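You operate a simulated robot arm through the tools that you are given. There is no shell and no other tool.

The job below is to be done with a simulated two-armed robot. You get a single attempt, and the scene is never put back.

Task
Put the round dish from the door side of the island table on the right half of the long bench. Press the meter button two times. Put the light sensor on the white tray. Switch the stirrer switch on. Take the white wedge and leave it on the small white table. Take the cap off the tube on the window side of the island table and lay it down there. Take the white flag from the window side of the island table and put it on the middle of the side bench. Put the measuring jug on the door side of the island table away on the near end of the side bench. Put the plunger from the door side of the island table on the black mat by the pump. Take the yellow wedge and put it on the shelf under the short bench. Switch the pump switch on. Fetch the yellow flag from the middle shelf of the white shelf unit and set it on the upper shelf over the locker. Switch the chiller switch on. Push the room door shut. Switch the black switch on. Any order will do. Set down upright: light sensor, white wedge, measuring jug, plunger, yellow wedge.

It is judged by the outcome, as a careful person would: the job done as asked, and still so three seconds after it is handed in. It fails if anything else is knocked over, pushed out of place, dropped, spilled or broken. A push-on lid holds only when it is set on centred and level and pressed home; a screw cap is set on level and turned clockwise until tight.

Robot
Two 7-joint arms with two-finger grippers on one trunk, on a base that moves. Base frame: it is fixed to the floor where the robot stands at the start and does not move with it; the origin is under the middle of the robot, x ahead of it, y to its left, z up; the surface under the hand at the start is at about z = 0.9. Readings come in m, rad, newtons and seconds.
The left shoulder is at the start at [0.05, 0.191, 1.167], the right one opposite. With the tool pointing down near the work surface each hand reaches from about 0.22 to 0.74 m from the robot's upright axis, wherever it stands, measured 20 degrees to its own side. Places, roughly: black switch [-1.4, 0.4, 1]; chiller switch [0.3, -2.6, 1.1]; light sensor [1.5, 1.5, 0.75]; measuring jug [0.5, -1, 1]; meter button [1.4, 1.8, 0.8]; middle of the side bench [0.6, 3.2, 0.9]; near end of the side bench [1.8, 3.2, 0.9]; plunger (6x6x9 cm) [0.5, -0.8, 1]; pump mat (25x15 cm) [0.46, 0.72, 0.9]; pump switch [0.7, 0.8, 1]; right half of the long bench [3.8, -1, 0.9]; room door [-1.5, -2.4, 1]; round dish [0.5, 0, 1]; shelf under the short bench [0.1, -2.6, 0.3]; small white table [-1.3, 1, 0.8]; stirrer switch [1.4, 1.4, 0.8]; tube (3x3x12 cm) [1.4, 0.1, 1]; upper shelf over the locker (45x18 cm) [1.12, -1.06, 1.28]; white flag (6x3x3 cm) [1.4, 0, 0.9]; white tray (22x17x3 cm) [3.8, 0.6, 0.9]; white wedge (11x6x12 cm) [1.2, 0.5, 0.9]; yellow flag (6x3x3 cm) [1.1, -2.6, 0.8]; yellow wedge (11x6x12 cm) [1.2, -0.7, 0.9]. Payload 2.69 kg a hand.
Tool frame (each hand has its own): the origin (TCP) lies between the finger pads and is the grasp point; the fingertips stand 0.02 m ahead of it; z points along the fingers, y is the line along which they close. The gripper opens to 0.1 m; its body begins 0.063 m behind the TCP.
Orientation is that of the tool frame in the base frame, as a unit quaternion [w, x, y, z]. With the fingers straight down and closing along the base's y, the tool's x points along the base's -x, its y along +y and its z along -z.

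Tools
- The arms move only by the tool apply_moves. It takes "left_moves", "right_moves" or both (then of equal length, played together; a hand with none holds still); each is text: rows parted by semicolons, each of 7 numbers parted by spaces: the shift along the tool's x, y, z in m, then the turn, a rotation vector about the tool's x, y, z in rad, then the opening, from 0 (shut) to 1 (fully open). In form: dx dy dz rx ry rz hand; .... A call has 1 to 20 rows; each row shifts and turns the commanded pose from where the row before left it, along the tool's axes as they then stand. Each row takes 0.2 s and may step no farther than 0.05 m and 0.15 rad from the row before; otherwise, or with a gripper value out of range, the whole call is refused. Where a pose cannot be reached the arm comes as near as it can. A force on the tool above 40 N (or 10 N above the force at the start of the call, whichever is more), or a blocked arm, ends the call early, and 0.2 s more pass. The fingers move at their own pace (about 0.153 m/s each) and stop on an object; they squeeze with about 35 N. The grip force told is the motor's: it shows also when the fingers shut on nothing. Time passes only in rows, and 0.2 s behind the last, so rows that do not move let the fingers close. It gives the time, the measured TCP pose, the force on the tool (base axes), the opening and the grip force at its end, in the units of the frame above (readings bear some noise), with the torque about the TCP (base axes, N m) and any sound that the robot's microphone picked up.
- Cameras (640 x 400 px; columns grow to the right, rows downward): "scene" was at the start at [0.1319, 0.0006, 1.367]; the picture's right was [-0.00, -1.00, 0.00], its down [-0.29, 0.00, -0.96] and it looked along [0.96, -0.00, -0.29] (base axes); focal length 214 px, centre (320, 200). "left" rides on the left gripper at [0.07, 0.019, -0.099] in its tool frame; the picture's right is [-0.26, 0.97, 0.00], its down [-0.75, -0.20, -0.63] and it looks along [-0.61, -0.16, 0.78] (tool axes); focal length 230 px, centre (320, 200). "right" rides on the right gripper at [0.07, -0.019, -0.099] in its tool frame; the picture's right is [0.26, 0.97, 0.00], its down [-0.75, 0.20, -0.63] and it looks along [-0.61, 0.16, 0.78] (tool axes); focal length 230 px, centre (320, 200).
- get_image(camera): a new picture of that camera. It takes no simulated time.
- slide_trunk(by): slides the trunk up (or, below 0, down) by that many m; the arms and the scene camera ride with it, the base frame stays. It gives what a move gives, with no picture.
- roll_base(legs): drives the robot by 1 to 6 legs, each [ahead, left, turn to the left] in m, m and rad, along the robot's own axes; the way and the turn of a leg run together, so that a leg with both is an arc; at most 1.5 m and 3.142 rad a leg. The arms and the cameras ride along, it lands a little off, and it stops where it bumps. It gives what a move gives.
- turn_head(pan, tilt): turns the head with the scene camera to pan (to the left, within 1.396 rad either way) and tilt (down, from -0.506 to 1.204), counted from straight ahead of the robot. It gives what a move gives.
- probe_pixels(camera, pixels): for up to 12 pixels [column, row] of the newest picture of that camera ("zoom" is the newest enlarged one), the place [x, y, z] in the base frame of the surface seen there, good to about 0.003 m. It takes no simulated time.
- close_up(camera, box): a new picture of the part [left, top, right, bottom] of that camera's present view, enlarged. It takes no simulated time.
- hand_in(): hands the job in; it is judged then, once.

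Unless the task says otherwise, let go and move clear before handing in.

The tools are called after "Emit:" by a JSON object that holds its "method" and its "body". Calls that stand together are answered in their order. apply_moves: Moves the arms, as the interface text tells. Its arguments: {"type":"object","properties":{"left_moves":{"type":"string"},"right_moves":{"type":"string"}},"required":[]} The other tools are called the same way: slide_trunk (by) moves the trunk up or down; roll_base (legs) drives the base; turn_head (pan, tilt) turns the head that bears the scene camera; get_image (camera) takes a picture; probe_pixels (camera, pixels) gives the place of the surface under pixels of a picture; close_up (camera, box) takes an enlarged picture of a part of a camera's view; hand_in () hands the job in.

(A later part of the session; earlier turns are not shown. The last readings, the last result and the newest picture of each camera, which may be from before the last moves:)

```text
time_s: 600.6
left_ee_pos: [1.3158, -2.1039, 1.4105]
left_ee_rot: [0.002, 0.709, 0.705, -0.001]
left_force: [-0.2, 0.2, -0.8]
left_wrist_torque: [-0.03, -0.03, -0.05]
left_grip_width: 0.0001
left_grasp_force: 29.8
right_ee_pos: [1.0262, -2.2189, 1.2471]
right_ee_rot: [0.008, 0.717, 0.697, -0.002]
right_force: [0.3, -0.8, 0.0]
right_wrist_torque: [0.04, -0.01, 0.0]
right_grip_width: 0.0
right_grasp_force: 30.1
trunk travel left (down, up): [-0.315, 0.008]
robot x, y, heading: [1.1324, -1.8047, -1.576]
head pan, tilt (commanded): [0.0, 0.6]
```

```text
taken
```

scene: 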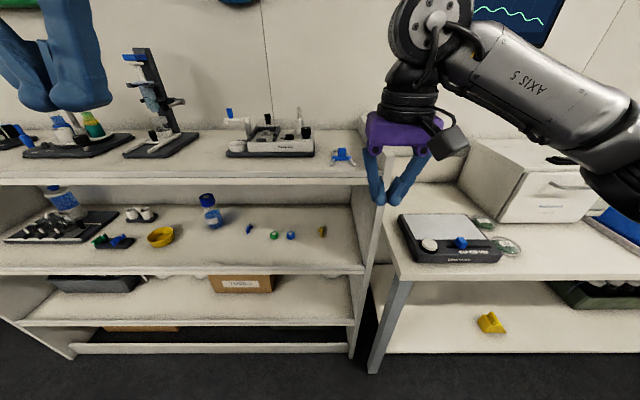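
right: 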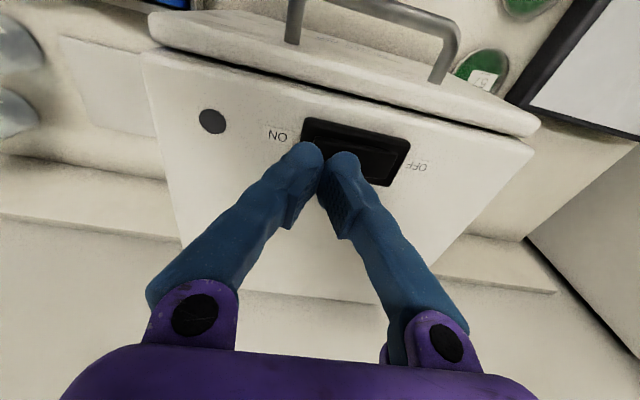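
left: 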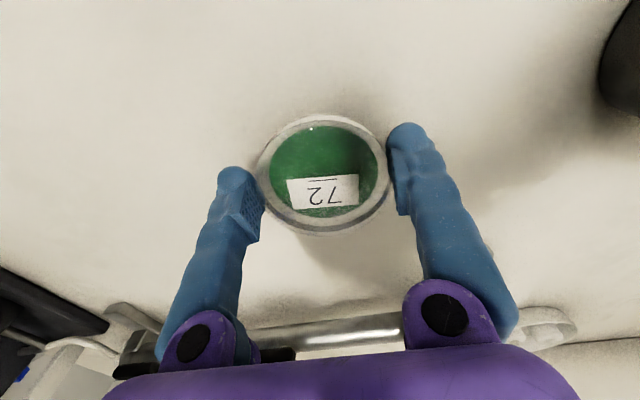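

On the middle shelf I see a blue piece (249,230), green and blue bits (274,235),(291,235), and a yellow one at (323,232). I'll zoom and probe.

Emit:
{"method": "close_up", "body": {"camera": "scene", "box": [220, 190, 380, 290]}}

Emit:
{"method": "probe_pixels", "body": {"camera": "zoom", "pixels": [[412, 155], [408, 180], [416, 165], [280, 180], [216, 180], [115, 160], [400, 230], [400, 310], [400, 290], [400, 60], [520, 130], [300, 250]]}}

```text
4.00 times, centred on (300, 240) of scene
```

zoom: 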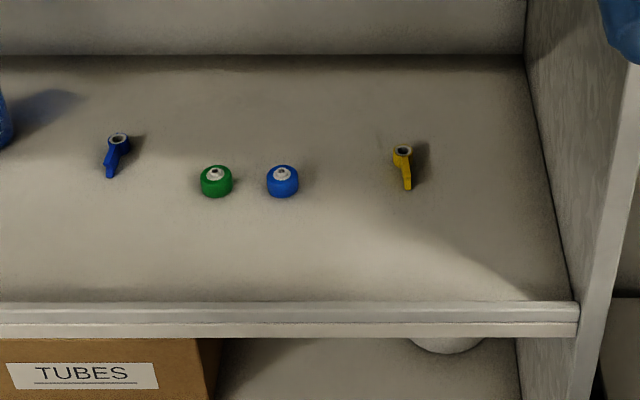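

```text
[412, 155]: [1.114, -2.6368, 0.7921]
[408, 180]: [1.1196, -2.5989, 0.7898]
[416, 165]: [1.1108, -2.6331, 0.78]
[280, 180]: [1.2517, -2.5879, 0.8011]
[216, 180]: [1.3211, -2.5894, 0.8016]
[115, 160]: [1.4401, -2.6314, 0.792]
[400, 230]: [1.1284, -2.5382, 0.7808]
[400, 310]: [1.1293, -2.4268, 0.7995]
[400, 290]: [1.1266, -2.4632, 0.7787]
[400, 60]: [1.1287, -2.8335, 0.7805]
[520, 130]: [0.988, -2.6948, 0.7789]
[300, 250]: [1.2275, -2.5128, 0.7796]
```

The yellow flag lies at about (1.119,-2.62), z 0.78–0.80, 19 cm behind the shelf's front lip (y=-2.427, z=0.80). To reach in I want the wrist camera on top of the hand; I'll test whether the right wrist can roll a full half turn here in free space.

Emit:
{"method": "apply_moves", "body": {"right_moves": "0 0 0 0 0 0.148 0; 0 0 0 0 0 0.148 0; 0 0 0 0 0 0.148 0; 0 0 0 0 0 0.148 0; 0 0 0 0 0 0.148 0; 0 0 0 0 0 0.148 0; 0 0 0 0 0 0.148 0; 0 0 0 0 0 0.148 0; 0 0 0 0 0 0.148 0; 0 0 0 0 0 0.148 0; 0 0 0 0 0 0.148 0; 0 0 0 0 0 0.148 0; 0 0 0 0 0 0.148 0; 0 0 0 0 0 0.148 0; 0 0 0 0 0 0.148 0; 0 0 0 0 0 0.148 0; 0 0 0 0 0 0.148 0; 0 0 0 0 0 0.148 0; 0 0 0 0 0 0.148 0; 0 0 0 0 0 0.148 0"}}

Emit:
{"method": "probe_pixels", "body": {"camera": "scene", "pixels": [[330, 183], [330, 187], [330, 180], [330, 170], [330, 200], [340, 158], [325, 215]]}}

```text
time_s: 604.8
left_ee_pos: [1.3147, -2.1052, 1.4111]
left_ee_rot: [0.002, 0.709, 0.705, -0.001]
left_force: [-0.3, -0.2, -0.4]
left_wrist_torque: [0.03, 0.02, 0.0]
left_grip_width: 0.0
left_grasp_force: 29.2
right_ee_pos: [1.026, -2.2185, 1.2468]
right_ee_rot: [0.003, 0.758, -0.653, 0.006]
right_force: [0.1, 0.8, -0.3]
right_wrist_torque: [0.03, 0.02, 0.01]
right_grip_width: 0.0001
right_grasp_force: 29.5
trunk travel left (down, up): [-0.315, 0.008]
robot x, y, heading: [1.1277, -1.8059, -1.574]
head pan, tilt (commanded): [0.0, 0.6]
```

```text
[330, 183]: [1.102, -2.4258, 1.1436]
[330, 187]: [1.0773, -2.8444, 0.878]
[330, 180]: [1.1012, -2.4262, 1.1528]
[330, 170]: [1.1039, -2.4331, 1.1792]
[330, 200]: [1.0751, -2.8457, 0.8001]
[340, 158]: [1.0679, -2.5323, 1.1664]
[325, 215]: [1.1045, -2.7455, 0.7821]
```

The wrist rolls freely, but I see the top shelf's underside is at about 1.14, so there's ample height and no roll is needed. I'll turn the wrist back, shift so the flag is on my right side, and lower the trunk so the forearm enters level.

Emit:
{"method": "apply_moves", "body": {"right_moves": "0 0 0 0 0 -0.148 0; 0 0 0 0 0 -0.148 0; 0 0 0 0 0 -0.148 0; 0 0 0 0 0 -0.148 0; 0 0 0 0 0 -0.148 0; 0 0 0 0 0 -0.148 0; 0 0 0 0 0 -0.148 0; 0 0 0 0 0 -0.148 0; 0 0 0 0 0 -0.148 0; 0 0 0 0 0 -0.148 0; 0 0 0 0 0 -0.148 0; 0 0 0 0 0 -0.148 0; 0 0 0 0 0 -0.148 0; 0 0 0 0 0 -0.148 0; 0 0 0 0 0 -0.148 0; 0 0 0 0 0 -0.148 0; 0 0 0 0 0 -0.148 0; 0 0 0 0 0 -0.148 0; 0 0 0 0 0 -0.148 0; 0 0 0 0 0 -0.148 0"}}

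Emit:
{"method": "roll_base", "body": {"legs": [[0, 0.09, 0]]}}

Emit:
{"method": "slide_trunk", "body": {"by": -0.31}}

Emit:
{"method": "get_image", "body": {"camera": "scene"}}

```text
time_s: 609.0
left_ee_pos: [1.3137, -2.1062, 1.4107]
left_ee_rot: [0.002, 0.709, 0.705, -0.001]
left_force: [-0.7, -0.4, -0.6]
left_wrist_torque: [-0.01, 0.04, 0.0]
left_grip_width: 0.0
left_grasp_force: 29.3
right_ee_pos: [1.0256, -2.2207, 1.2457]
right_ee_rot: [0.007, 0.716, 0.698, -0.003]
right_force: [-0.9, 0.6, 0.0]
right_wrist_torque: [0.0, 0.0, 0.04]
right_grip_width: 0.0002
right_grasp_force: 30.1
trunk travel left (down, up): [-0.315, 0.008]
robot x, y, heading: [1.1366, -1.8045, -1.573]
head pan, tilt (commanded): [0.0, 0.6]
```

```text
time_s: 610.5
left_ee_pos: [1.4064, -2.1047, 1.4096]
left_ee_rot: [0.002, 0.709, 0.705, 0.0]
left_force: [-0.1, 0.1, -0.6]
left_wrist_torque: [0.01, 0.05, 0.01]
left_grip_width: 0.0001
left_grasp_force: 29.2
right_ee_pos: [1.1157, -2.2188, 1.2453]
right_ee_rot: [0.007, 0.716, 0.698, -0.003]
right_force: [0.0, 0.2, -0.4]
right_wrist_torque: [0.0, 0.01, 0.0]
right_grip_width: 0.0001
right_grasp_force: 29.5
trunk travel left (down, up): [-0.315, 0.008]
robot x, y, heading: [1.2257, -1.801, -1.573]
head pan, tilt (commanded): [0.0, 0.6]
```

```text
time_s: 613.6
left_ee_pos: [1.4058, -2.1057, 1.0996]
left_ee_rot: [0.002, 0.709, 0.706, -0.001]
left_force: [1.0, 0.4, 0.3]
left_wrist_torque: [0.01, -0.01, 0.02]
left_grip_width: 0.0
left_grasp_force: 29.1
right_ee_pos: [1.1171, -2.221, 0.936]
right_ee_rot: [0.008, 0.717, 0.697, -0.003]
right_force: [-0.1, -0.2, -0.6]
right_wrist_torque: [0.01, 0.02, -0.01]
right_grip_width: 0.0
right_grasp_force: 29.4
trunk travel left (down, up): [-0.005, 0.318]
robot x, y, heading: [1.2236, -1.8033, -1.572]
head pan, tilt (commanded): [0.0, 0.6]
```

```text
taken
```

scene: 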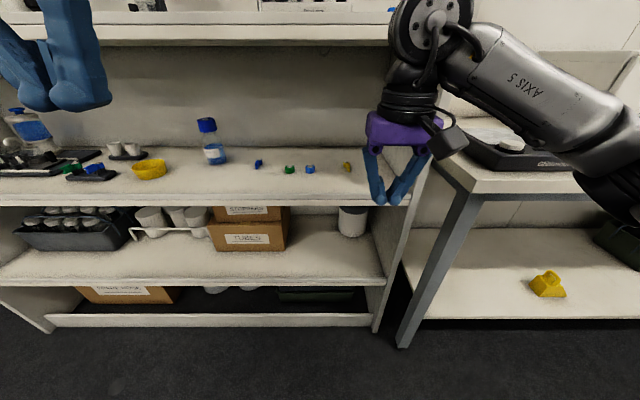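

I'll pitch the right hand forward 40°, open it partly and lower it to just above lip height, still outside the shelf.

Emit:
{"method": "apply_moves", "body": {"right_moves": "0 0 0 0 -0.1396 0 0.6; 0 0 0 0 -0.1396 0 0.6; 0 0 0 0 -0.1396 0 0.6; 0 0 0 0 -0.1396 0 0.6; 0 0 0 0 -0.1396 0 0.6; 0.0257 0 0.0306 0 0 0 0.6; 0.0257 0 0.0306 0 0 0 0.6; 0 0 0 0 0 0 0.6"}}

Emit:
{"method": "roll_base", "body": {"legs": [[0.18, 0, 0]]}}

Emit:
{"method": "get_image", "body": {"camera": "scene"}}

Emit:
{"method": "get_image", "body": {"camera": "right"}}

```text
time_s: 615.4
left_ee_pos: [1.4045, -2.1047, 1.0991]
left_ee_rot: [0.002, 0.709, 0.706, 0.0]
left_force: [-0.2, -0.8, 0.4]
left_wrist_torque: [-0.02, 0.01, 0.0]
left_grip_width: 0.0001
left_grasp_force: 29.2
right_ee_pos: [1.117, -2.2221, 0.8562]
right_ee_rot: [0.246, 0.672, 0.653, -0.247]
right_force: [0.1, 0.2, 0.0]
right_wrist_torque: [-0.03, -0.02, 0.03]
right_grip_width: 0.0599
right_grasp_force: 0.1
trunk travel left (down, up): [-0.005, 0.318]
robot x, y, heading: [1.2225, -1.8059, -1.569]
head pan, tilt (commanded): [0.0, 0.6]
```

```text
time_s: 616.9
left_ee_pos: [1.4065, -2.2812, 1.1018]
left_ee_rot: [0.003, 0.709, 0.706, -0.003]
left_force: [-0.1, -0.1, -0.6]
left_wrist_torque: [0.01, 0.0, -0.01]
left_grip_width: 0.0003
left_grasp_force: 29.4
right_ee_pos: [1.1163, -2.3991, 0.8618]
right_ee_rot: [0.248, 0.672, 0.65, -0.253]
right_force: [-0.2, -0.1, 0.8]
right_wrist_torque: [-0.02, -0.01, 0.02]
right_grip_width: 0.0601
right_grasp_force: 0.0
trunk travel left (down, up): [-0.005, 0.318]
robot x, y, heading: [1.2233, -1.9821, -1.569]
head pan, tilt (commanded): [0.0, 0.6]
```

```text
taken
```

scene: 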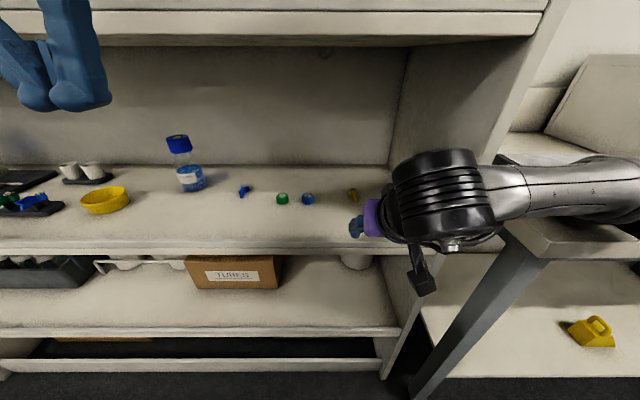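

```text
taken
```

right: 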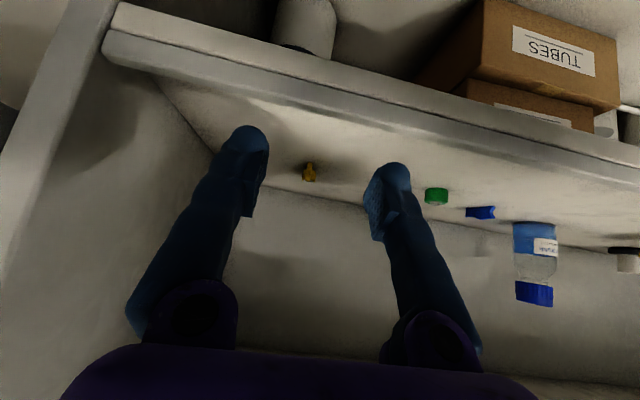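

The hand is at the shelf front, fingers above the lip. My forearm runs close to the short bench's corner, so I'll probe both before extending.

Emit:
{"method": "probe_pixels", "body": {"camera": "scene", "pixels": [[520, 190], [560, 190], [600, 190], [630, 200], [600, 165], [540, 235], [610, 215], [510, 160], [460, 160], [450, 230]]}}

Emit:
{"method": "turn_head", "body": {"pan": -0.7, "tilt": 0.5}}

Emit:
{"method": "get_image", "body": {"camera": "scene"}}

```text
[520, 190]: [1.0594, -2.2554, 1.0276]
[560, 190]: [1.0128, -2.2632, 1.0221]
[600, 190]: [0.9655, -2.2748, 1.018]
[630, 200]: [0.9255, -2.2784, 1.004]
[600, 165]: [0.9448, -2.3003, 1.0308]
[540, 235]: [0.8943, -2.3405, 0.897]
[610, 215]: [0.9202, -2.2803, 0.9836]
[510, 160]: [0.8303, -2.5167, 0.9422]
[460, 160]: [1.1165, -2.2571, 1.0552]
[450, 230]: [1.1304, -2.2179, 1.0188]
```

```text
time_s: 618.0
left_ee_pos: [1.4061, -2.2815, 1.1016]
left_ee_rot: [0.002, 0.709, 0.705, -0.003]
left_force: [-0.7, -0.2, 0.0]
left_wrist_torque: [0.01, 0.03, 0.01]
left_grip_width: 0.0
left_grasp_force: 29.6
right_ee_pos: [1.1172, -2.3996, 0.8617]
right_ee_rot: [0.249, 0.672, 0.65, -0.253]
right_force: [-0.4, -0.1, 0.5]
right_wrist_torque: [0.01, 0.01, -0.02]
right_grip_width: 0.0597
right_grasp_force: 0.2
trunk travel left (down, up): [-0.005, 0.318]
robot x, y, heading: [1.223, -1.9829, -1.576]
head pan, tilt (commanded): [-0.7, 0.499]
```

```text
taken
```

scene: 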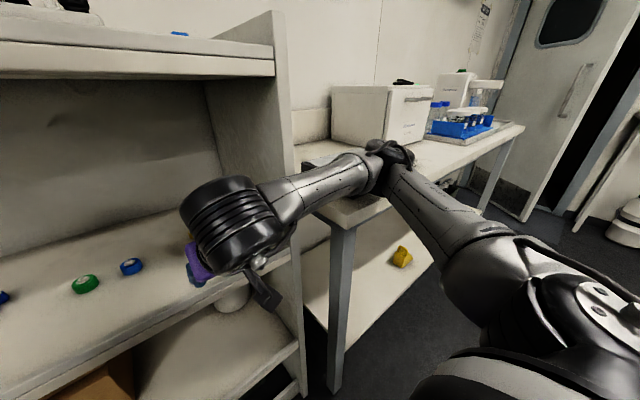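

The elbow at (385,150) hangs over the short bench's corner near the heater. I'll zoom and probe its clearance.

Emit:
{"method": "close_up", "body": {"camera": "scene", "box": [280, 100, 460, 240]}}

Emit:
{"method": "probe_pixels", "body": {"camera": "scene", "pixels": [[385, 150], [380, 160], [395, 165], [375, 172], [370, 200], [345, 205], [310, 165], [325, 162], [400, 150], [365, 175]]}}

```text
2.86 times, centred on (370, 170) of scene
```

zoom: 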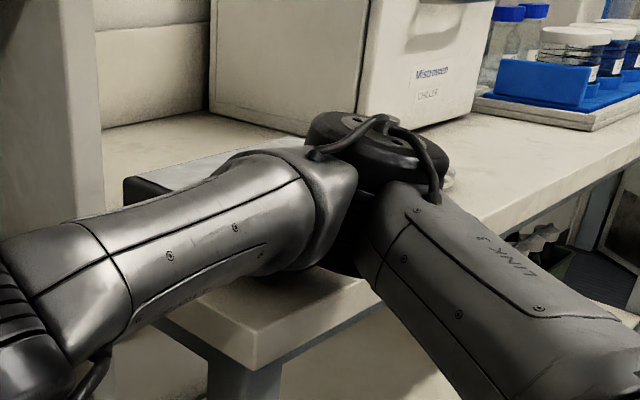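

```text
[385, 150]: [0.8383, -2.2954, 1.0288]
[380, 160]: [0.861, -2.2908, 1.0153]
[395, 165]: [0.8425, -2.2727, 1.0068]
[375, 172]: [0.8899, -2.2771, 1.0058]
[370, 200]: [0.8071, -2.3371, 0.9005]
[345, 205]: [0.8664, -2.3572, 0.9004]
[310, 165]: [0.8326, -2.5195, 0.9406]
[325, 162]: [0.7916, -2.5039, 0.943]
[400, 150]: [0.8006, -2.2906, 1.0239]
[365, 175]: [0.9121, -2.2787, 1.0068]
```

The right elbow nearly rests on the bench corner and the shelf's side panel would block it, so the left arm suits better (its elbow swings over the open shelf side). I'll back out, restore the right hand, and shift the base right.

Emit:
{"method": "roll_base", "body": {"legs": [[-0.18, 0, 0]]}}

Emit:
{"method": "apply_moves", "body": {"right_moves": "-0.0257 0 -0.0306 0 0 0 0; -0.0257 0 -0.0306 0 0 0 0; 0 0 0 0 0.1396 0 0; 0 0 0 0 0.1396 0 0; 0 0 0 0 0.1396 0 0; 0 0 0 0 0.1396 0 0; 0 0 0 0 0.1396 0 0; 0 0 -0.045 0 0 0 0; 0 0 -0.045 0 0 0 0; 0 0 -0.045 0 0 0 0; 0.04 0 -0.02 0 0 0 0; 0.04 0 0 0 0 0 0; 0.03 0 0 0 0 0 0"}}

Emit:
{"method": "roll_base", "body": {"legs": [[0, -0.21, 0]]}}

Emit:
{"method": "turn_head", "body": {"pan": 0.0, "tilt": 0.6}}

Emit:
{"method": "get_image", "body": {"camera": "scene"}}

```text
time_s: 619.5
left_ee_pos: [1.4044, -2.1031, 1.0998]
left_ee_rot: [0.001, 0.709, 0.705, -0.001]
left_force: [0.2, -0.1, 0.3]
left_wrist_torque: [0.01, -0.01, -0.01]
left_grip_width: 0.0003
left_grasp_force: 29.1
right_ee_pos: [1.1154, -2.2197, 0.8588]
right_ee_rot: [0.246, 0.674, 0.65, -0.25]
right_force: [-0.1, 0.6, -0.1]
right_wrist_torque: [-0.04, -0.03, 0.0]
right_grip_width: 0.0598
right_grasp_force: 0.1
trunk travel left (down, up): [-0.005, 0.318]
robot x, y, heading: [1.2235, -1.8013, -1.575]
head pan, tilt (commanded): [-0.7, 0.499]
```

```text
time_s: 622.3
left_ee_pos: [1.4036, -2.1043, 1.0997]
left_ee_rot: [0.001, 0.709, 0.705, -0.001]
left_force: [0.4, 0.5, -0.3]
left_wrist_torque: [-0.01, 0.0, 0.0]
left_grip_width: 0.0002
left_grasp_force: 29.6
right_ee_pos: [1.1175, -2.1042, 1.0888]
right_ee_rot: [0.009, 0.719, 0.695, -0.005]
right_force: [-0.8, -0.5, -0.8]
right_wrist_torque: [0.0, 0.0, 0.02]
right_grip_width: 0.0
right_grasp_force: 29.5
trunk travel left (down, up): [-0.005, 0.318]
robot x, y, heading: [1.223, -1.8017, -1.574]
head pan, tilt (commanded): [-0.7, 0.499]
```

```text
time_s: 624.7
left_ee_pos: [1.1967, -2.1022, 1.1012]
left_ee_rot: [0.002, 0.709, 0.705, -0.001]
left_force: [-0.1, -0.4, 0.1]
left_wrist_torque: [-0.02, -0.01, -0.01]
left_grip_width: 0.0001
left_grasp_force: 29.7
right_ee_pos: [0.9103, -2.1031, 1.0885]
right_ee_rot: [0.01, 0.718, 0.696, -0.004]
right_force: [-0.5, -0.8, -0.5]
right_wrist_torque: [-0.01, 0.0, 0.01]
right_grip_width: 0.0
right_grasp_force: 29.9
trunk travel left (down, up): [-0.005, 0.318]
robot x, y, heading: [1.0162, -1.7988, -1.573]
head pan, tilt (commanded): [-0.7, 0.499]
```

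```text
time_s: 625.8
left_ee_pos: [1.1966, -2.1019, 1.0997]
left_ee_rot: [0.002, 0.709, 0.706, 0.0]
left_force: [-0.2, -0.2, 0.1]
left_wrist_torque: [0.02, -0.02, -0.01]
left_grip_width: 0.0001
left_grasp_force: 29.6
right_ee_pos: [0.9097, -2.1035, 1.0903]
right_ee_rot: [0.009, 0.717, 0.697, -0.005]
right_force: [-0.2, 0.2, 0.2]
right_wrist_torque: [-0.01, 0.03, -0.01]
right_grip_width: 0.0
right_grasp_force: 29.5
trunk travel left (down, up): [-0.005, 0.318]
robot x, y, heading: [1.0145, -1.8058, -1.574]
head pan, tilt (commanded): [0.0, 0.6]
```

```text
taken
```

scene: 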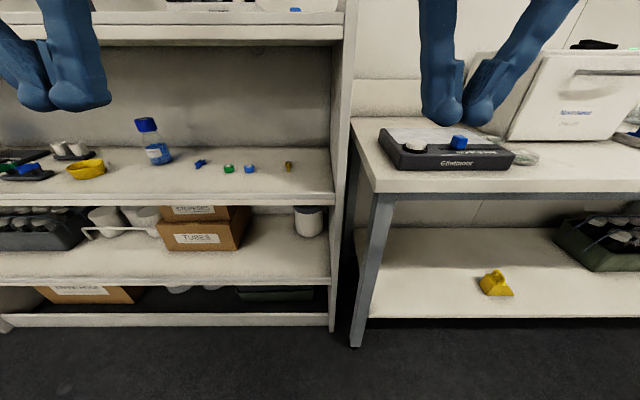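

All is undisturbed. Now the left hand: extend, align to x=1.119, pitch 40° and lower to just above lip height outside the shelf.

Emit:
{"method": "apply_moves", "body": {"left_moves": "-0.04 -0.026 0 0 0 0 0.3; -0.04 -0.026 0 0 0 0 0.6; -0.04 -0.0255 0 0 0 0 0.6; 0 0 0 0 -0.1396 0 0.6; 0 0 0 0 -0.1396 0 0.6; 0 0 0 0 -0.1396 0 0.6; 0 0 0 0 -0.1396 0 0.6; 0 0 0 0 -0.1396 0 0.6; 0.0262 0 0.0313 0 0 0 0.6; 0.0262 0 0.0313 0 0 0 0.6; 0.0262 0 0.0313 0 0 0 0.6; 0.0262 0 0.0313 0 0 0 0.6; 0.0262 0 0.0313 0 0 0 0.6; 0.0262 0 0.0313 0 0 0 0.6; 0 0 0 0 0 0 0.6"}}

Emit:
{"method": "roll_base", "body": {"legs": [[0.17, 0, 0]]}}

Emit:
{"method": "get_image", "body": {"camera": "scene"}}

Emit:
{"method": "get_image", "body": {"camera": "left"}}

```text
time_s: 629.0
left_ee_pos: [1.1188, -2.2216, 0.8556]
left_ee_rot: [0.243, 0.666, 0.662, -0.243]
left_force: [0.0, -0.8, -0.2]
left_wrist_torque: [-0.03, -0.02, 0.02]
left_grip_width: 0.06
left_grasp_force: 0.0
right_ee_pos: [0.909, -2.1037, 1.0909]
right_ee_rot: [0.009, 0.717, 0.697, -0.005]
right_force: [-1.0, -0.4, -1.2]
right_wrist_torque: [-0.03, -0.01, 0.03]
right_grip_width: 0.0002
right_grasp_force: 30.0
trunk travel left (down, up): [-0.005, 0.318]
robot x, y, heading: [1.0128, -1.7968, -1.574]
head pan, tilt (commanded): [0.0, 0.6]
```

```text
time_s: 630.5
left_ee_pos: [1.1187, -2.3875, 0.856]
left_ee_rot: [0.243, 0.665, 0.664, -0.243]
left_force: [0.6, -0.2, 0.0]
left_wrist_torque: [0.01, -0.01, -0.04]
left_grip_width: 0.0601
left_grasp_force: 0.1
right_ee_pos: [0.9105, -2.2695, 1.0899]
right_ee_rot: [0.01, 0.717, 0.697, -0.004]
right_force: [-1.1, 0.7, 0.7]
right_wrist_torque: [0.0, 0.0, 0.0]
right_grip_width: 0.0002
right_grasp_force: 29.3
trunk travel left (down, up): [-0.005, 0.318]
robot x, y, heading: [1.0149, -1.9677, -1.572]
head pan, tilt (commanded): [0.0, 0.6]
```

```text
taken
```

scene: 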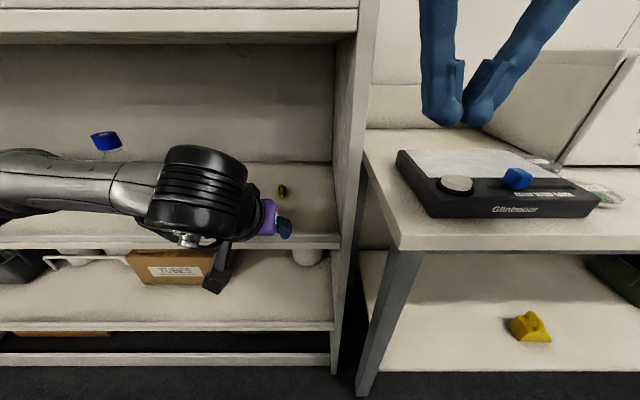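

```text
taken
```

left: 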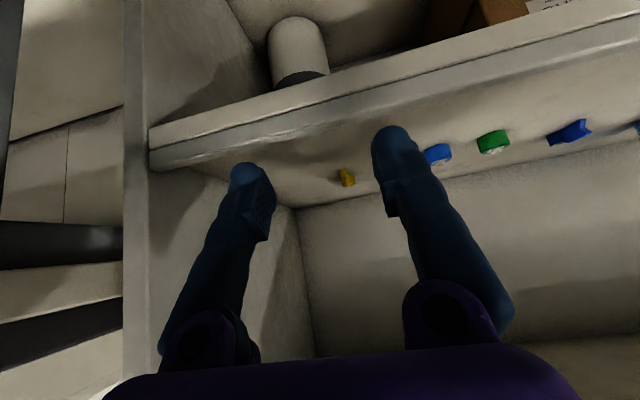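

The flag is seen at (347,177) between the fingers, about 7 mm to the left of centre. I'll correct and extend 20 cm in at this height, then check.

Emit:
{"method": "apply_moves", "body": {"left_moves": "-0.0306 0.0035 0.0257 0 0 0 0.6; -0.0306 0.0035 0.0257 0 0 0 0.6; -0.0306 0 0.0257 0 0 0 0.6; -0.0306 0 0.0257 0 0 0 0.6; -0.0306 0 0.0257 0 0 0 0.6; 0 0 0 0 0 0 0.6"}}

Emit:
{"method": "get_image", "body": {"camera": "left"}}

Emit:
{"method": "get_image", "body": {"camera": "scene"}}

```text
time_s: 631.9
left_ee_pos: [1.1243, -2.5889, 0.8575]
left_ee_rot: [0.244, 0.665, 0.662, -0.243]
left_force: [-0.1, -0.9, 0.1]
left_wrist_torque: [-0.01, 0.02, 0.03]
left_grip_width: 0.0603
left_grasp_force: 0.0
right_ee_pos: [0.9095, -2.2697, 1.0899]
right_ee_rot: [0.01, 0.717, 0.697, -0.005]
right_force: [-0.5, 0.5, 0.0]
right_wrist_torque: [-0.02, -0.02, -0.01]
right_grip_width: 0.0001
right_grasp_force: 29.5
trunk travel left (down, up): [-0.005, 0.318]
robot x, y, heading: [1.0138, -1.9671, -1.573]
head pan, tilt (commanded): [0.0, 0.6]
```

```text
taken
```

left: 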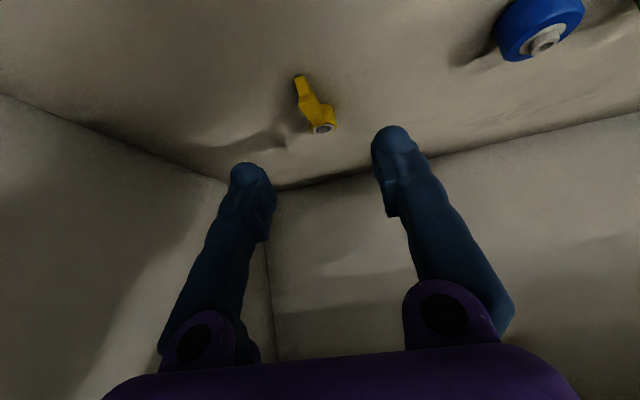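

```text
taken
```

scene: 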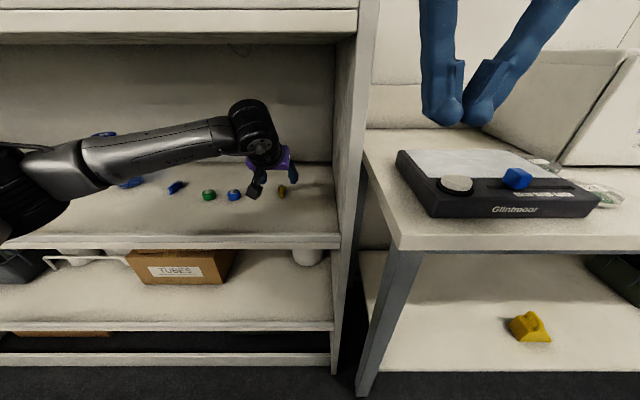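

The flag lies ahead with its tab toward me (300,80) and ring at (322,127), spanning y -2.589 to -2.66. I'll advance 49 mm, lower onto the ring and close.

Emit:
{"method": "apply_moves", "body": {"left_moves": "-0.0188 0.002 0.0158 0 0 0 0.6; -0.0188 0 0.0158 0 0 0 0.6; 0.0129 0 0.0153 0 0 0 0.6; 0.0129 0 0.0153 0 0 0 0.6; 0.0058 0 0.0069 0 0 0 0.6; 0 0 0 0 0 0 0.6"}}

Emit:
{"method": "get_image", "body": {"camera": "left"}}

```text
time_s: 633.2
left_ee_pos: [1.1269, -2.638, 0.8077]
left_ee_rot: [0.243, 0.665, 0.663, -0.243]
left_force: [0.3, 0.2, 0.5]
left_wrist_torque: [-0.03, -0.01, 0.01]
left_grip_width: 0.06
left_grasp_force: 0.1
right_ee_pos: [0.9107, -2.2705, 1.0898]
right_ee_rot: [0.009, 0.717, 0.697, -0.004]
right_force: [-0.3, -0.1, 0.2]
right_wrist_torque: [-0.02, -0.02, -0.03]
right_grip_width: 0.0
right_grasp_force: 29.9
trunk travel left (down, up): [-0.005, 0.318]
robot x, y, heading: [1.0134, -1.9724, -1.574]
head pan, tilt (commanded): [0.0, 0.6]
```

```text
taken
```

left: 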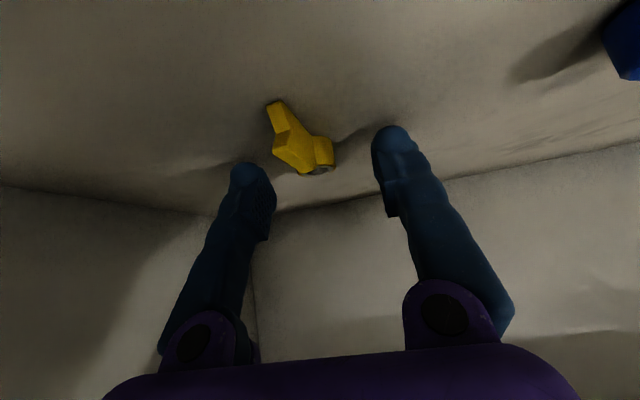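

The ring is right between the fingertips. Closing gently.

Emit:
{"method": "apply_moves", "body": {"left_moves": "0 0 0 0 0 0 0.5; 0 0 0 0 0 0 0.4; 0 0 0 0 0 0 0.3; 0 0 0 0 0 0 0.2; 0 0 0 0 0 0 0.1; 0 0 0 0 0 0 0; 0 0 0 0 0 0 0"}}

Emit:
{"method": "get_image", "body": {"camera": "left"}}

Emit:
{"method": "close_up", "body": {"camera": "left", "box": [240, 100, 400, 230]}}

```text
time_s: 634.9
left_ee_pos: [1.1275, -2.6375, 0.8082]
left_ee_rot: [0.243, 0.665, 0.663, -0.243]
left_force: [0.3, -1.0, 0.3]
left_wrist_torque: [0.0, -0.01, 0.0]
left_grip_width: 0.0198
left_grasp_force: 35.1
right_ee_pos: [0.9096, -2.27, 1.0903]
right_ee_rot: [0.01, 0.717, 0.697, -0.005]
right_force: [-0.2, 0.3, 0.1]
right_wrist_torque: [0.0, 0.02, 0.01]
right_grip_width: 0.0
right_grasp_force: 29.5
trunk travel left (down, up): [-0.005, 0.318]
robot x, y, heading: [1.0144, -1.9712, -1.576]
head pan, tilt (commanded): [0.0, 0.6]
```

```text
taken
```

left: 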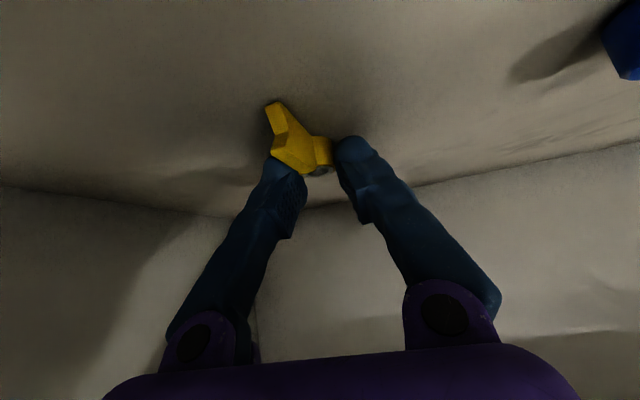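

```text
3.08 times, centred on (320, 165) of left
```

zoom: 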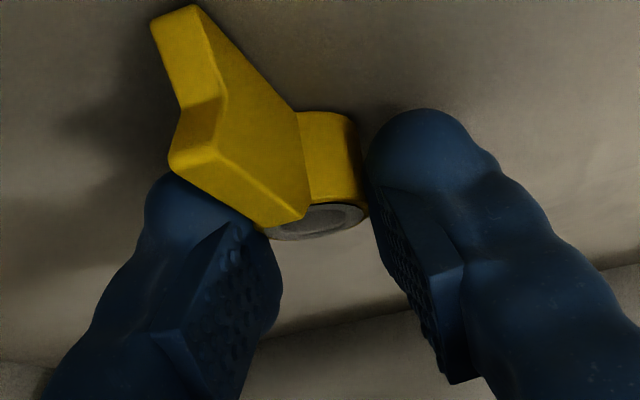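

It's held only by the very tips (20 mm chord). I'll reopen, advance another 12 mm and close again for a firmer bite on the ring.

Emit:
{"method": "apply_moves", "body": {"left_moves": "0 0 0 0 0 0 0.4; 0 0 0 0 0 0 0.6; -0.0046 0 0.0039 0 0 0 0.6; -0.0033 0 0.0054 0 0 0 0.6; 0 0 0 0 0 0 0.5; 0 0 0 0 0 0 0.4; 0 0 0 0 0 0 0.3; 0 0 0 0 0 0 0.2; 0 0 0 0 0 0 0; 0 0 0 0 0 0 0"}}

Emit:
{"method": "close_up", "body": {"camera": "left", "box": [240, 100, 400, 230]}}

```text
time_s: 637.0
left_ee_pos: [1.127, -2.6498, 0.8068]
left_ee_rot: [0.243, 0.665, 0.663, -0.244]
left_force: [0.2, -0.3, 0.6]
left_wrist_torque: [0.03, -0.02, -0.03]
left_grip_width: 0.0
left_grasp_force: 29.5
right_ee_pos: [0.9111, -2.2705, 1.0887]
right_ee_rot: [0.009, 0.717, 0.697, -0.005]
right_force: [0.6, 0.5, -1.2]
right_wrist_torque: [-0.02, 0.02, -0.06]
right_grip_width: 0.0
right_grasp_force: 28.9
trunk travel left (down, up): [-0.005, 0.318]
robot x, y, heading: [1.0119, -1.9683, -1.571]
head pan, tilt (commanded): [0.0, 0.6]
```

```text
3.08 times, centred on (320, 165) of left
```

zoom: 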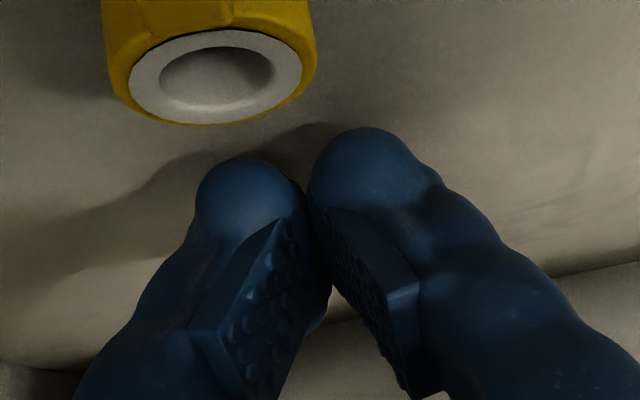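

The flag slipped out toward me as the fingers closed. I'll look at where it is now.

Emit:
{"method": "apply_moves", "body": {"left_moves": "-0.0257 0 -0.0306 0 0 0 0.6; -0.0129 0 -0.0153 0 0 0 0.6; 0 0 0 0 0 0 0.6"}}

Emit:
{"method": "get_image", "body": {"camera": "left"}}

Emit:
{"method": "close_up", "body": {"camera": "scene", "box": [180, 100, 360, 250]}}

```text
time_s: 637.9
left_ee_pos: [1.1268, -2.6508, 0.8669]
left_ee_rot: [0.244, 0.665, 0.663, -0.243]
left_force: [-0.4, -0.4, 0.7]
left_wrist_torque: [-0.01, 0.02, -0.02]
left_grip_width: 0.06
left_grasp_force: 0.1
right_ee_pos: [0.9091, -2.2695, 1.0896]
right_ee_rot: [0.009, 0.717, 0.697, -0.005]
right_force: [0.2, -0.2, 0.5]
right_wrist_torque: [0.0, 0.01, 0.01]
right_grip_width: 0.0
right_grasp_force: 29.9
trunk travel left (down, up): [-0.005, 0.318]
robot x, y, heading: [1.0142, -1.9688, -1.569]
head pan, tilt (commanded): [0.0, 0.6]
```

```text
taken
```

left: 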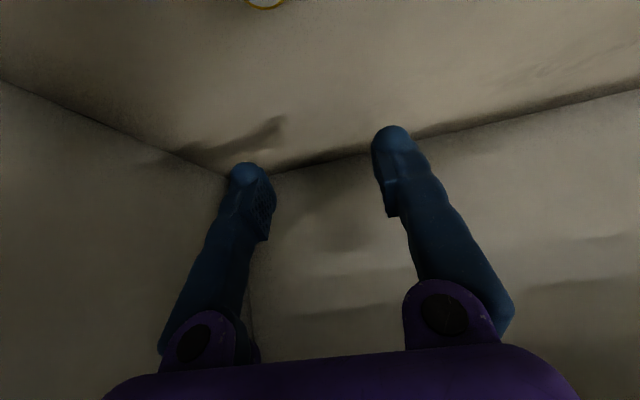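

```text
2.67 times, centred on (270, 175) of scene
```

zoom: 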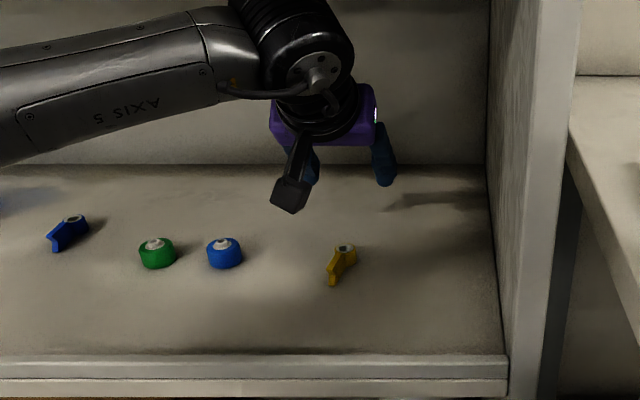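

The flag moved about 6 cm toward the front, at (342,262) of the zoom, still on the shelf. I'll probe it.

Emit:
{"method": "probe_pixels", "body": {"camera": "zoom", "pixels": [[347, 250], [340, 262], [333, 280], [345, 262], [330, 300], [225, 250], [157, 250], [345, 340]]}}

Emit:
{"method": "close_up", "body": {"camera": "scene", "box": [260, 170, 340, 240]}}

```text
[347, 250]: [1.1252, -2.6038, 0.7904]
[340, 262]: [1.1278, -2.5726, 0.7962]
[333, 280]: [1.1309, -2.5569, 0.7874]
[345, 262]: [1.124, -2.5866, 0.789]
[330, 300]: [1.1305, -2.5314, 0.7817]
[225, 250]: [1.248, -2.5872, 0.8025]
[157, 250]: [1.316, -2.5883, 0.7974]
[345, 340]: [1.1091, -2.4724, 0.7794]
```

```text
5.71 times, centred on (300, 205) of scene
```

zoom: 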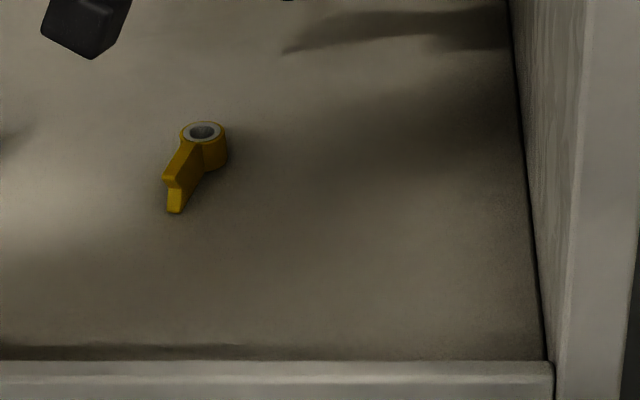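

The flag's ring is at about (1.124,-2.600) and its tab end at (1.131,-2.553). Last time I gripped too far beyond the ring's middle; now I'll come down with the finger pads on its waist (TCP y≈-2.580).

Emit:
{"method": "apply_moves", "body": {"left_moves": "0.0272 0 -0.0228 0 0 0 0.6; 0.0272 0 -0.0228 0 0 0 0.6; 0 0 0 0 0 0 0.6"}}

Emit:
{"method": "get_image", "body": {"camera": "left"}}

```text
time_s: 638.6
left_ee_pos: [1.128, -2.5782, 0.8678]
left_ee_rot: [0.244, 0.665, 0.663, -0.243]
left_force: [-0.9, 0.5, -0.5]
left_wrist_torque: [0.0, 0.02, 0.01]
left_grip_width: 0.0601
left_grasp_force: 0.0
right_ee_pos: [0.9109, -2.2701, 1.0893]
right_ee_rot: [0.009, 0.717, 0.697, -0.004]
right_force: [-0.6, 1.0, 0.1]
right_wrist_torque: [-0.02, -0.01, 0.01]
right_grip_width: 0.0
right_grasp_force: 29.0
trunk travel left (down, up): [-0.005, 0.318]
robot x, y, heading: [1.0209, -1.971, -1.57]
head pan, tilt (commanded): [0.0, 0.6]
```

```text
taken
```

left: 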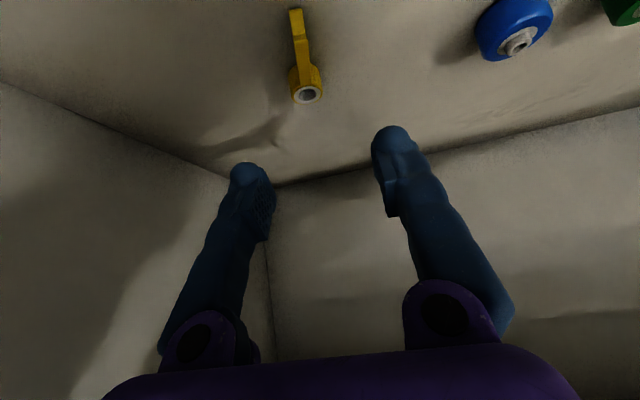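

Ring centre comes out at y≈-2.594 and the waist near -2.585, right where the tips will land. I'll lower straight down and close.

Emit:
{"method": "apply_moves", "body": {"left_moves": "0.0196 0.002 0.0234 0 0 0 0.6; 0.0196 0 0.0234 0 0 0 0.6; 0 0 0 0 0 0 0.6"}}

Emit:
{"method": "get_image", "body": {"camera": "left"}}

```text
time_s: 639.5
left_ee_pos: [1.13, -2.5797, 0.8044]
left_ee_rot: [0.243, 0.665, 0.663, -0.243]
left_force: [-0.3, 0.8, 0.1]
left_wrist_torque: [0.0, 0.05, 0.0]
left_grip_width: 0.0599
left_grasp_force: 0.0
right_ee_pos: [0.9107, -2.2699, 1.0896]
right_ee_rot: [0.009, 0.717, 0.697, -0.004]
right_force: [-0.4, -0.1, 0.1]
right_wrist_torque: [0.0, -0.01, -0.04]
right_grip_width: 0.0
right_grasp_force: 29.6
trunk travel left (down, up): [-0.005, 0.318]
robot x, y, heading: [1.0153, -1.9681, -1.572]
head pan, tilt (commanded): [0.0, 0.6]
```

```text
taken
```

left: 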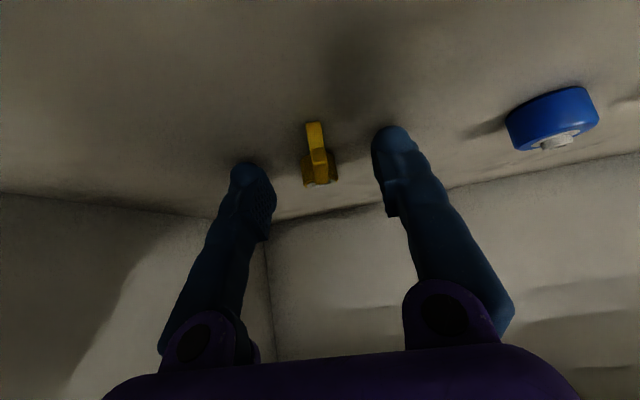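

The flag now lies along the hand's axis with its ring between the pads (320,178). Closing.

Emit:
{"method": "apply_moves", "body": {"left_moves": "0 0 0 0 0 0 0.5; 0 0 0 0 0 0 0.4; 0 0 0 0 0 0 0.3; 0 0 0 0 0 0 0.2; 0 0 0 0 0 0 0.1; 0 0 0 0 0 0 0; 0 0 0 0 0 0 0"}}

Emit:
{"method": "close_up", "body": {"camera": "left", "box": [240, 100, 400, 230]}}

```text
time_s: 641.0
left_ee_pos: [1.1296, -2.5803, 0.8045]
left_ee_rot: [0.243, 0.665, 0.664, -0.243]
left_force: [-0.6, -0.7, 2.9]
left_wrist_torque: [-0.08, 0.04, 0.0]
left_grip_width: 0.006
left_grasp_force: 31.3
right_ee_pos: [0.9103, -2.2702, 1.0894]
right_ee_rot: [0.01, 0.716, 0.698, -0.004]
right_force: [0.2, 0.6, 0.3]
right_wrist_torque: [-0.01, 0.01, -0.02]
right_grip_width: 0.0001
right_grasp_force: 29.3
trunk travel left (down, up): [-0.005, 0.318]
robot x, y, heading: [1.0134, -1.9725, -1.572]
head pan, tilt (commanded): [0.0, 0.6]
```

```text
3.08 times, centred on (320, 165) of left
```

zoom: 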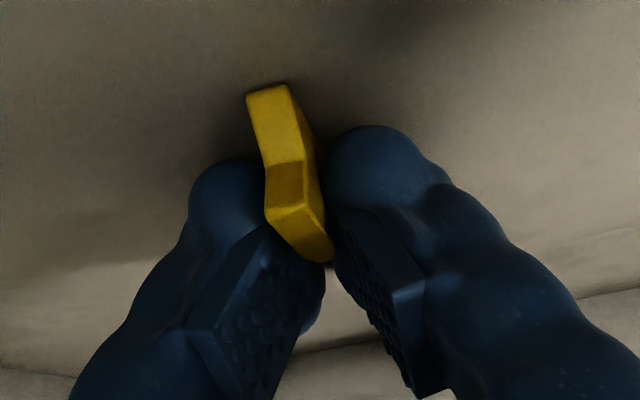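

It's pinched on the tab at 6 mm, the same stable hold as the white flag. I'll lift it 5 cm and check.

Emit:
{"method": "apply_moves", "body": {"left_moves": "-0.0129 0 -0.0153 0 0 0 0; -0.0193 0 -0.023 0 0 0 0; 0 0 0 0 0 0 0"}}

Emit:
{"method": "get_image", "body": {"camera": "left"}}

Emit:
{"method": "close_up", "body": {"camera": "scene", "box": [180, 100, 360, 250]}}

```text
time_s: 641.9
left_ee_pos: [1.1318, -2.5807, 0.8533]
left_ee_rot: [0.243, 0.665, 0.663, -0.243]
left_force: [0.5, -0.6, 0.8]
left_wrist_torque: [0.0, -0.01, 0.01]
left_grip_width: 0.006
left_grasp_force: 31.4
right_ee_pos: [0.91, -2.2701, 1.0898]
right_ee_rot: [0.009, 0.717, 0.697, -0.004]
right_force: [0.1, 0.3, -0.5]
right_wrist_torque: [-0.01, -0.04, 0.03]
right_grip_width: 0.0001
right_grasp_force: 29.1
trunk travel left (down, up): [-0.005, 0.318]
robot x, y, heading: [1.0161, -1.9688, -1.57]
head pan, tilt (commanded): [0.0, 0.6]
```

```text
taken
```

left: 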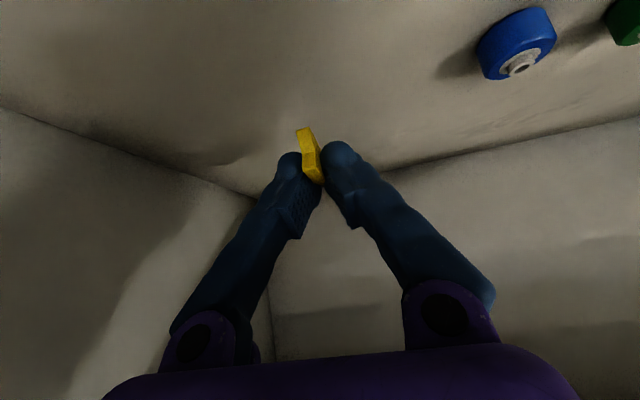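

```text
2.67 times, centred on (270, 175) of scene
```

zoom: 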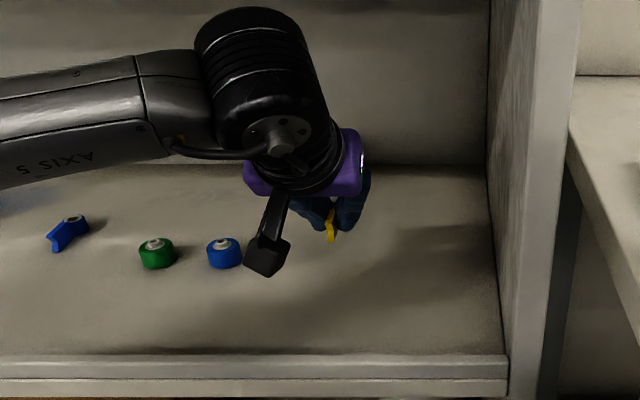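

The flag is up and held. I'll draw the hand out of the shelf, back the base away, and raise the trunk.

Emit:
{"method": "apply_moves", "body": {"left_moves": "0.0345 0 -0.0289 0 0 0 0; 0.0345 0 -0.0289 0 0 0 0; 0.0345 0 -0.0289 0 0 0 0; 0.0345 0 -0.0289 0 0 0 0; 0 0 0 0 0 0 0"}}

Emit:
{"method": "roll_base", "body": {"legs": [[-0.17, 0, 0]]}}

Emit:
{"method": "slide_trunk", "body": {"by": 0.31}}

Emit:
{"method": "get_image", "body": {"camera": "left"}}

Emit:
{"method": "get_image", "body": {"camera": "scene"}}

```text
time_s: 643.0
left_ee_pos: [1.1303, -2.3975, 0.8562]
left_ee_rot: [0.244, 0.665, 0.663, -0.243]
left_force: [0.0, 0.4, 0.2]
left_wrist_torque: [0.0, -0.01, 0.02]
left_grip_width: 0.006
left_grasp_force: 31.9
right_ee_pos: [0.9108, -2.2698, 1.0896]
right_ee_rot: [0.01, 0.717, 0.697, -0.005]
right_force: [0.4, 0.3, -0.3]
right_wrist_torque: [-0.03, -0.01, -0.01]
right_grip_width: 0.0
right_grasp_force: 29.5
trunk travel left (down, up): [-0.005, 0.318]
robot x, y, heading: [1.0127, -1.9698, -1.567]
head pan, tilt (commanded): [0.0, 0.6]
```

```text
time_s: 644.5
left_ee_pos: [1.1299, -2.2304, 0.8566]
left_ee_rot: [0.243, 0.665, 0.663, -0.243]
left_force: [-0.2, 0.5, -0.5]
left_wrist_torque: [0.04, 0.03, 0.0]
left_grip_width: 0.0061
left_grasp_force: 31.8
right_ee_pos: [0.9109, -2.1028, 1.0899]
right_ee_rot: [0.009, 0.717, 0.697, -0.004]
right_force: [1.2, 0.1, 0.4]
right_wrist_torque: [-0.04, 0.0, 0.0]
right_grip_width: 0.0001
right_grasp_force: 29.9
trunk travel left (down, up): [-0.005, 0.318]
robot x, y, heading: [1.0134, -1.7999, -1.571]
head pan, tilt (commanded): [0.0, 0.6]
```

```text
time_s: 647.6
left_ee_pos: [1.1293, -2.2314, 1.1658]
left_ee_rot: [0.243, 0.666, 0.662, -0.243]
left_force: [-0.5, 0.0, 0.4]
left_wrist_torque: [-0.01, 0.03, -0.02]
left_grip_width: 0.0059
left_grasp_force: 31.5
right_ee_pos: [0.9105, -2.1024, 1.3989]
right_ee_rot: [0.009, 0.718, 0.696, -0.004]
right_force: [-0.8, -0.5, -1.0]
right_wrist_torque: [-0.01, -0.01, -0.01]
right_grip_width: 0.0
right_grasp_force: 29.7
trunk travel left (down, up): [-0.315, 0.008]
robot x, y, heading: [1.016, -1.8008, -1.566]
head pan, tilt (commanded): [0.0, 0.6]
```

```text
taken
```

left: 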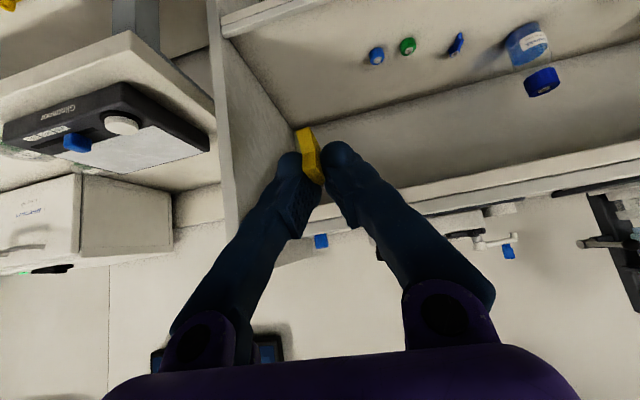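

```text
taken
```

scene: 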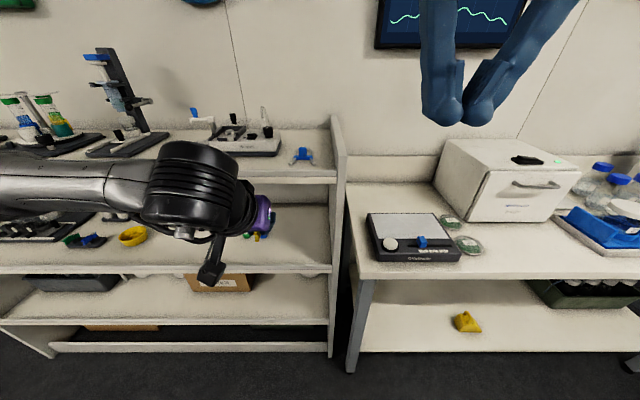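

Flag still pinched securely. I'll raise the left hand, reduce its pitch to 20°, then turn and drive round to the locker's front (east) side.

Emit:
{"method": "apply_moves", "body": {"left_moves": "-0.0241 0 -0.0287 0 0 0 0; -0.0241 0 -0.0287 0 0 0 0; -0.0241 0 -0.0287 0 0 0 0; -0.0241 0 -0.0287 0 0 0 0; 0 0 0 0 0.1163 0 0; 0 0 0 0 0.1163 0 0; 0 0 0 0 0.1163 0 0; 0 0 0 0 0 0 0"}}

Emit:
{"method": "roll_base", "body": {"legs": [[0, 0, -1.571], [-1.2, 0, 0], [0, -0.45, 0], [0, -0.45, 0]]}}

Emit:
{"method": "turn_head", "body": {"pan": 0.15, "tilt": 0.2}}

Emit:
{"method": "get_image", "body": {"camera": "scene"}}

Emit:
{"method": "get_image", "body": {"camera": "left"}}

```text
time_s: 649.4
left_ee_pos: [1.1298, -2.2303, 1.3151]
left_ee_rot: [0.124, 0.698, 0.694, -0.123]
left_force: [0.4, -0.5, 0.1]
left_wrist_torque: [-0.01, 0.0, -0.01]
left_grip_width: 0.0059
left_grasp_force: 31.5
right_ee_pos: [0.9104, -2.1017, 1.3993]
right_ee_rot: [0.009, 0.716, 0.698, -0.005]
right_force: [-0.7, -0.1, -0.8]
right_wrist_torque: [0.0, 0.01, -0.01]
right_grip_width: 0.0002
right_grasp_force: 28.9
trunk travel left (down, up): [-0.315, 0.008]
robot x, y, heading: [1.0155, -1.7985, -1.573]
head pan, tilt (commanded): [0.0, 0.6]
```

```text
time_s: 667.6
left_ee_pos: [1.8174, -1.0115, 1.3163]
left_ee_rot: [-0.003, 0.984, -0.017, -0.176]
left_force: [0.0, -0.3, -0.2]
left_wrist_torque: [-0.01, 0.0, 0.0]
left_grip_width: 0.0059
left_grasp_force: 31.8
right_ee_pos: [1.9537, -0.7947, 1.3995]
right_ee_rot: [0.003, 0.999, -0.03, -0.011]
right_force: [0.4, 0.5, 0.0]
right_wrist_torque: [0.02, 0.02, 0.02]
right_grip_width: 0.0
right_grasp_force: 29.9
trunk travel left (down, up): [-0.315, 0.008]
robot x, y, heading: [2.2519, -0.9054, 3.112]
head pan, tilt (commanded): [0.0, 0.6]
```

```text
time_s: 668.5
left_ee_pos: [1.8179, -1.0112, 1.3158]
left_ee_rot: [-0.002, 0.984, -0.017, -0.176]
left_force: [0.8, 0.1, 0.2]
left_wrist_torque: [0.02, 0.0, 0.01]
left_grip_width: 0.0061
left_grasp_force: 31.3
right_ee_pos: [1.9531, -0.7963, 1.399]
right_ee_rot: [0.003, 0.999, -0.03, -0.01]
right_force: [0.8, 0.1, 0.3]
right_wrist_torque: [-0.02, -0.04, 0.01]
right_grip_width: 0.0
right_grasp_force: 29.4
trunk travel left (down, up): [-0.315, 0.008]
robot x, y, heading: [2.2518, -0.9075, 3.109]
head pan, tilt (commanded): [0.15, 0.201]
```

```text
taken
```

scene: 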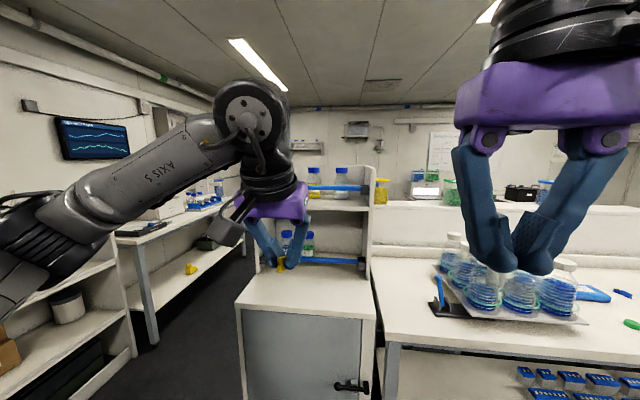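

```text
taken
```

left: 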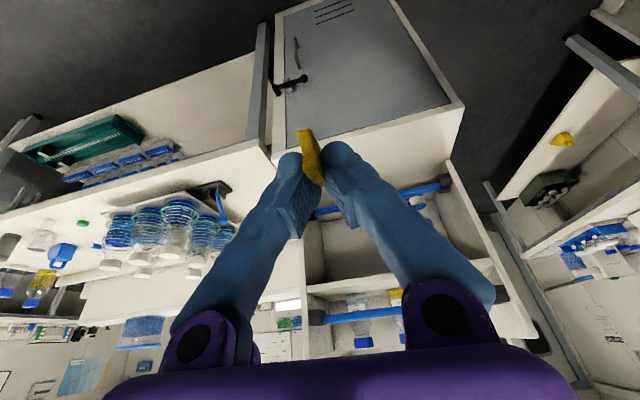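

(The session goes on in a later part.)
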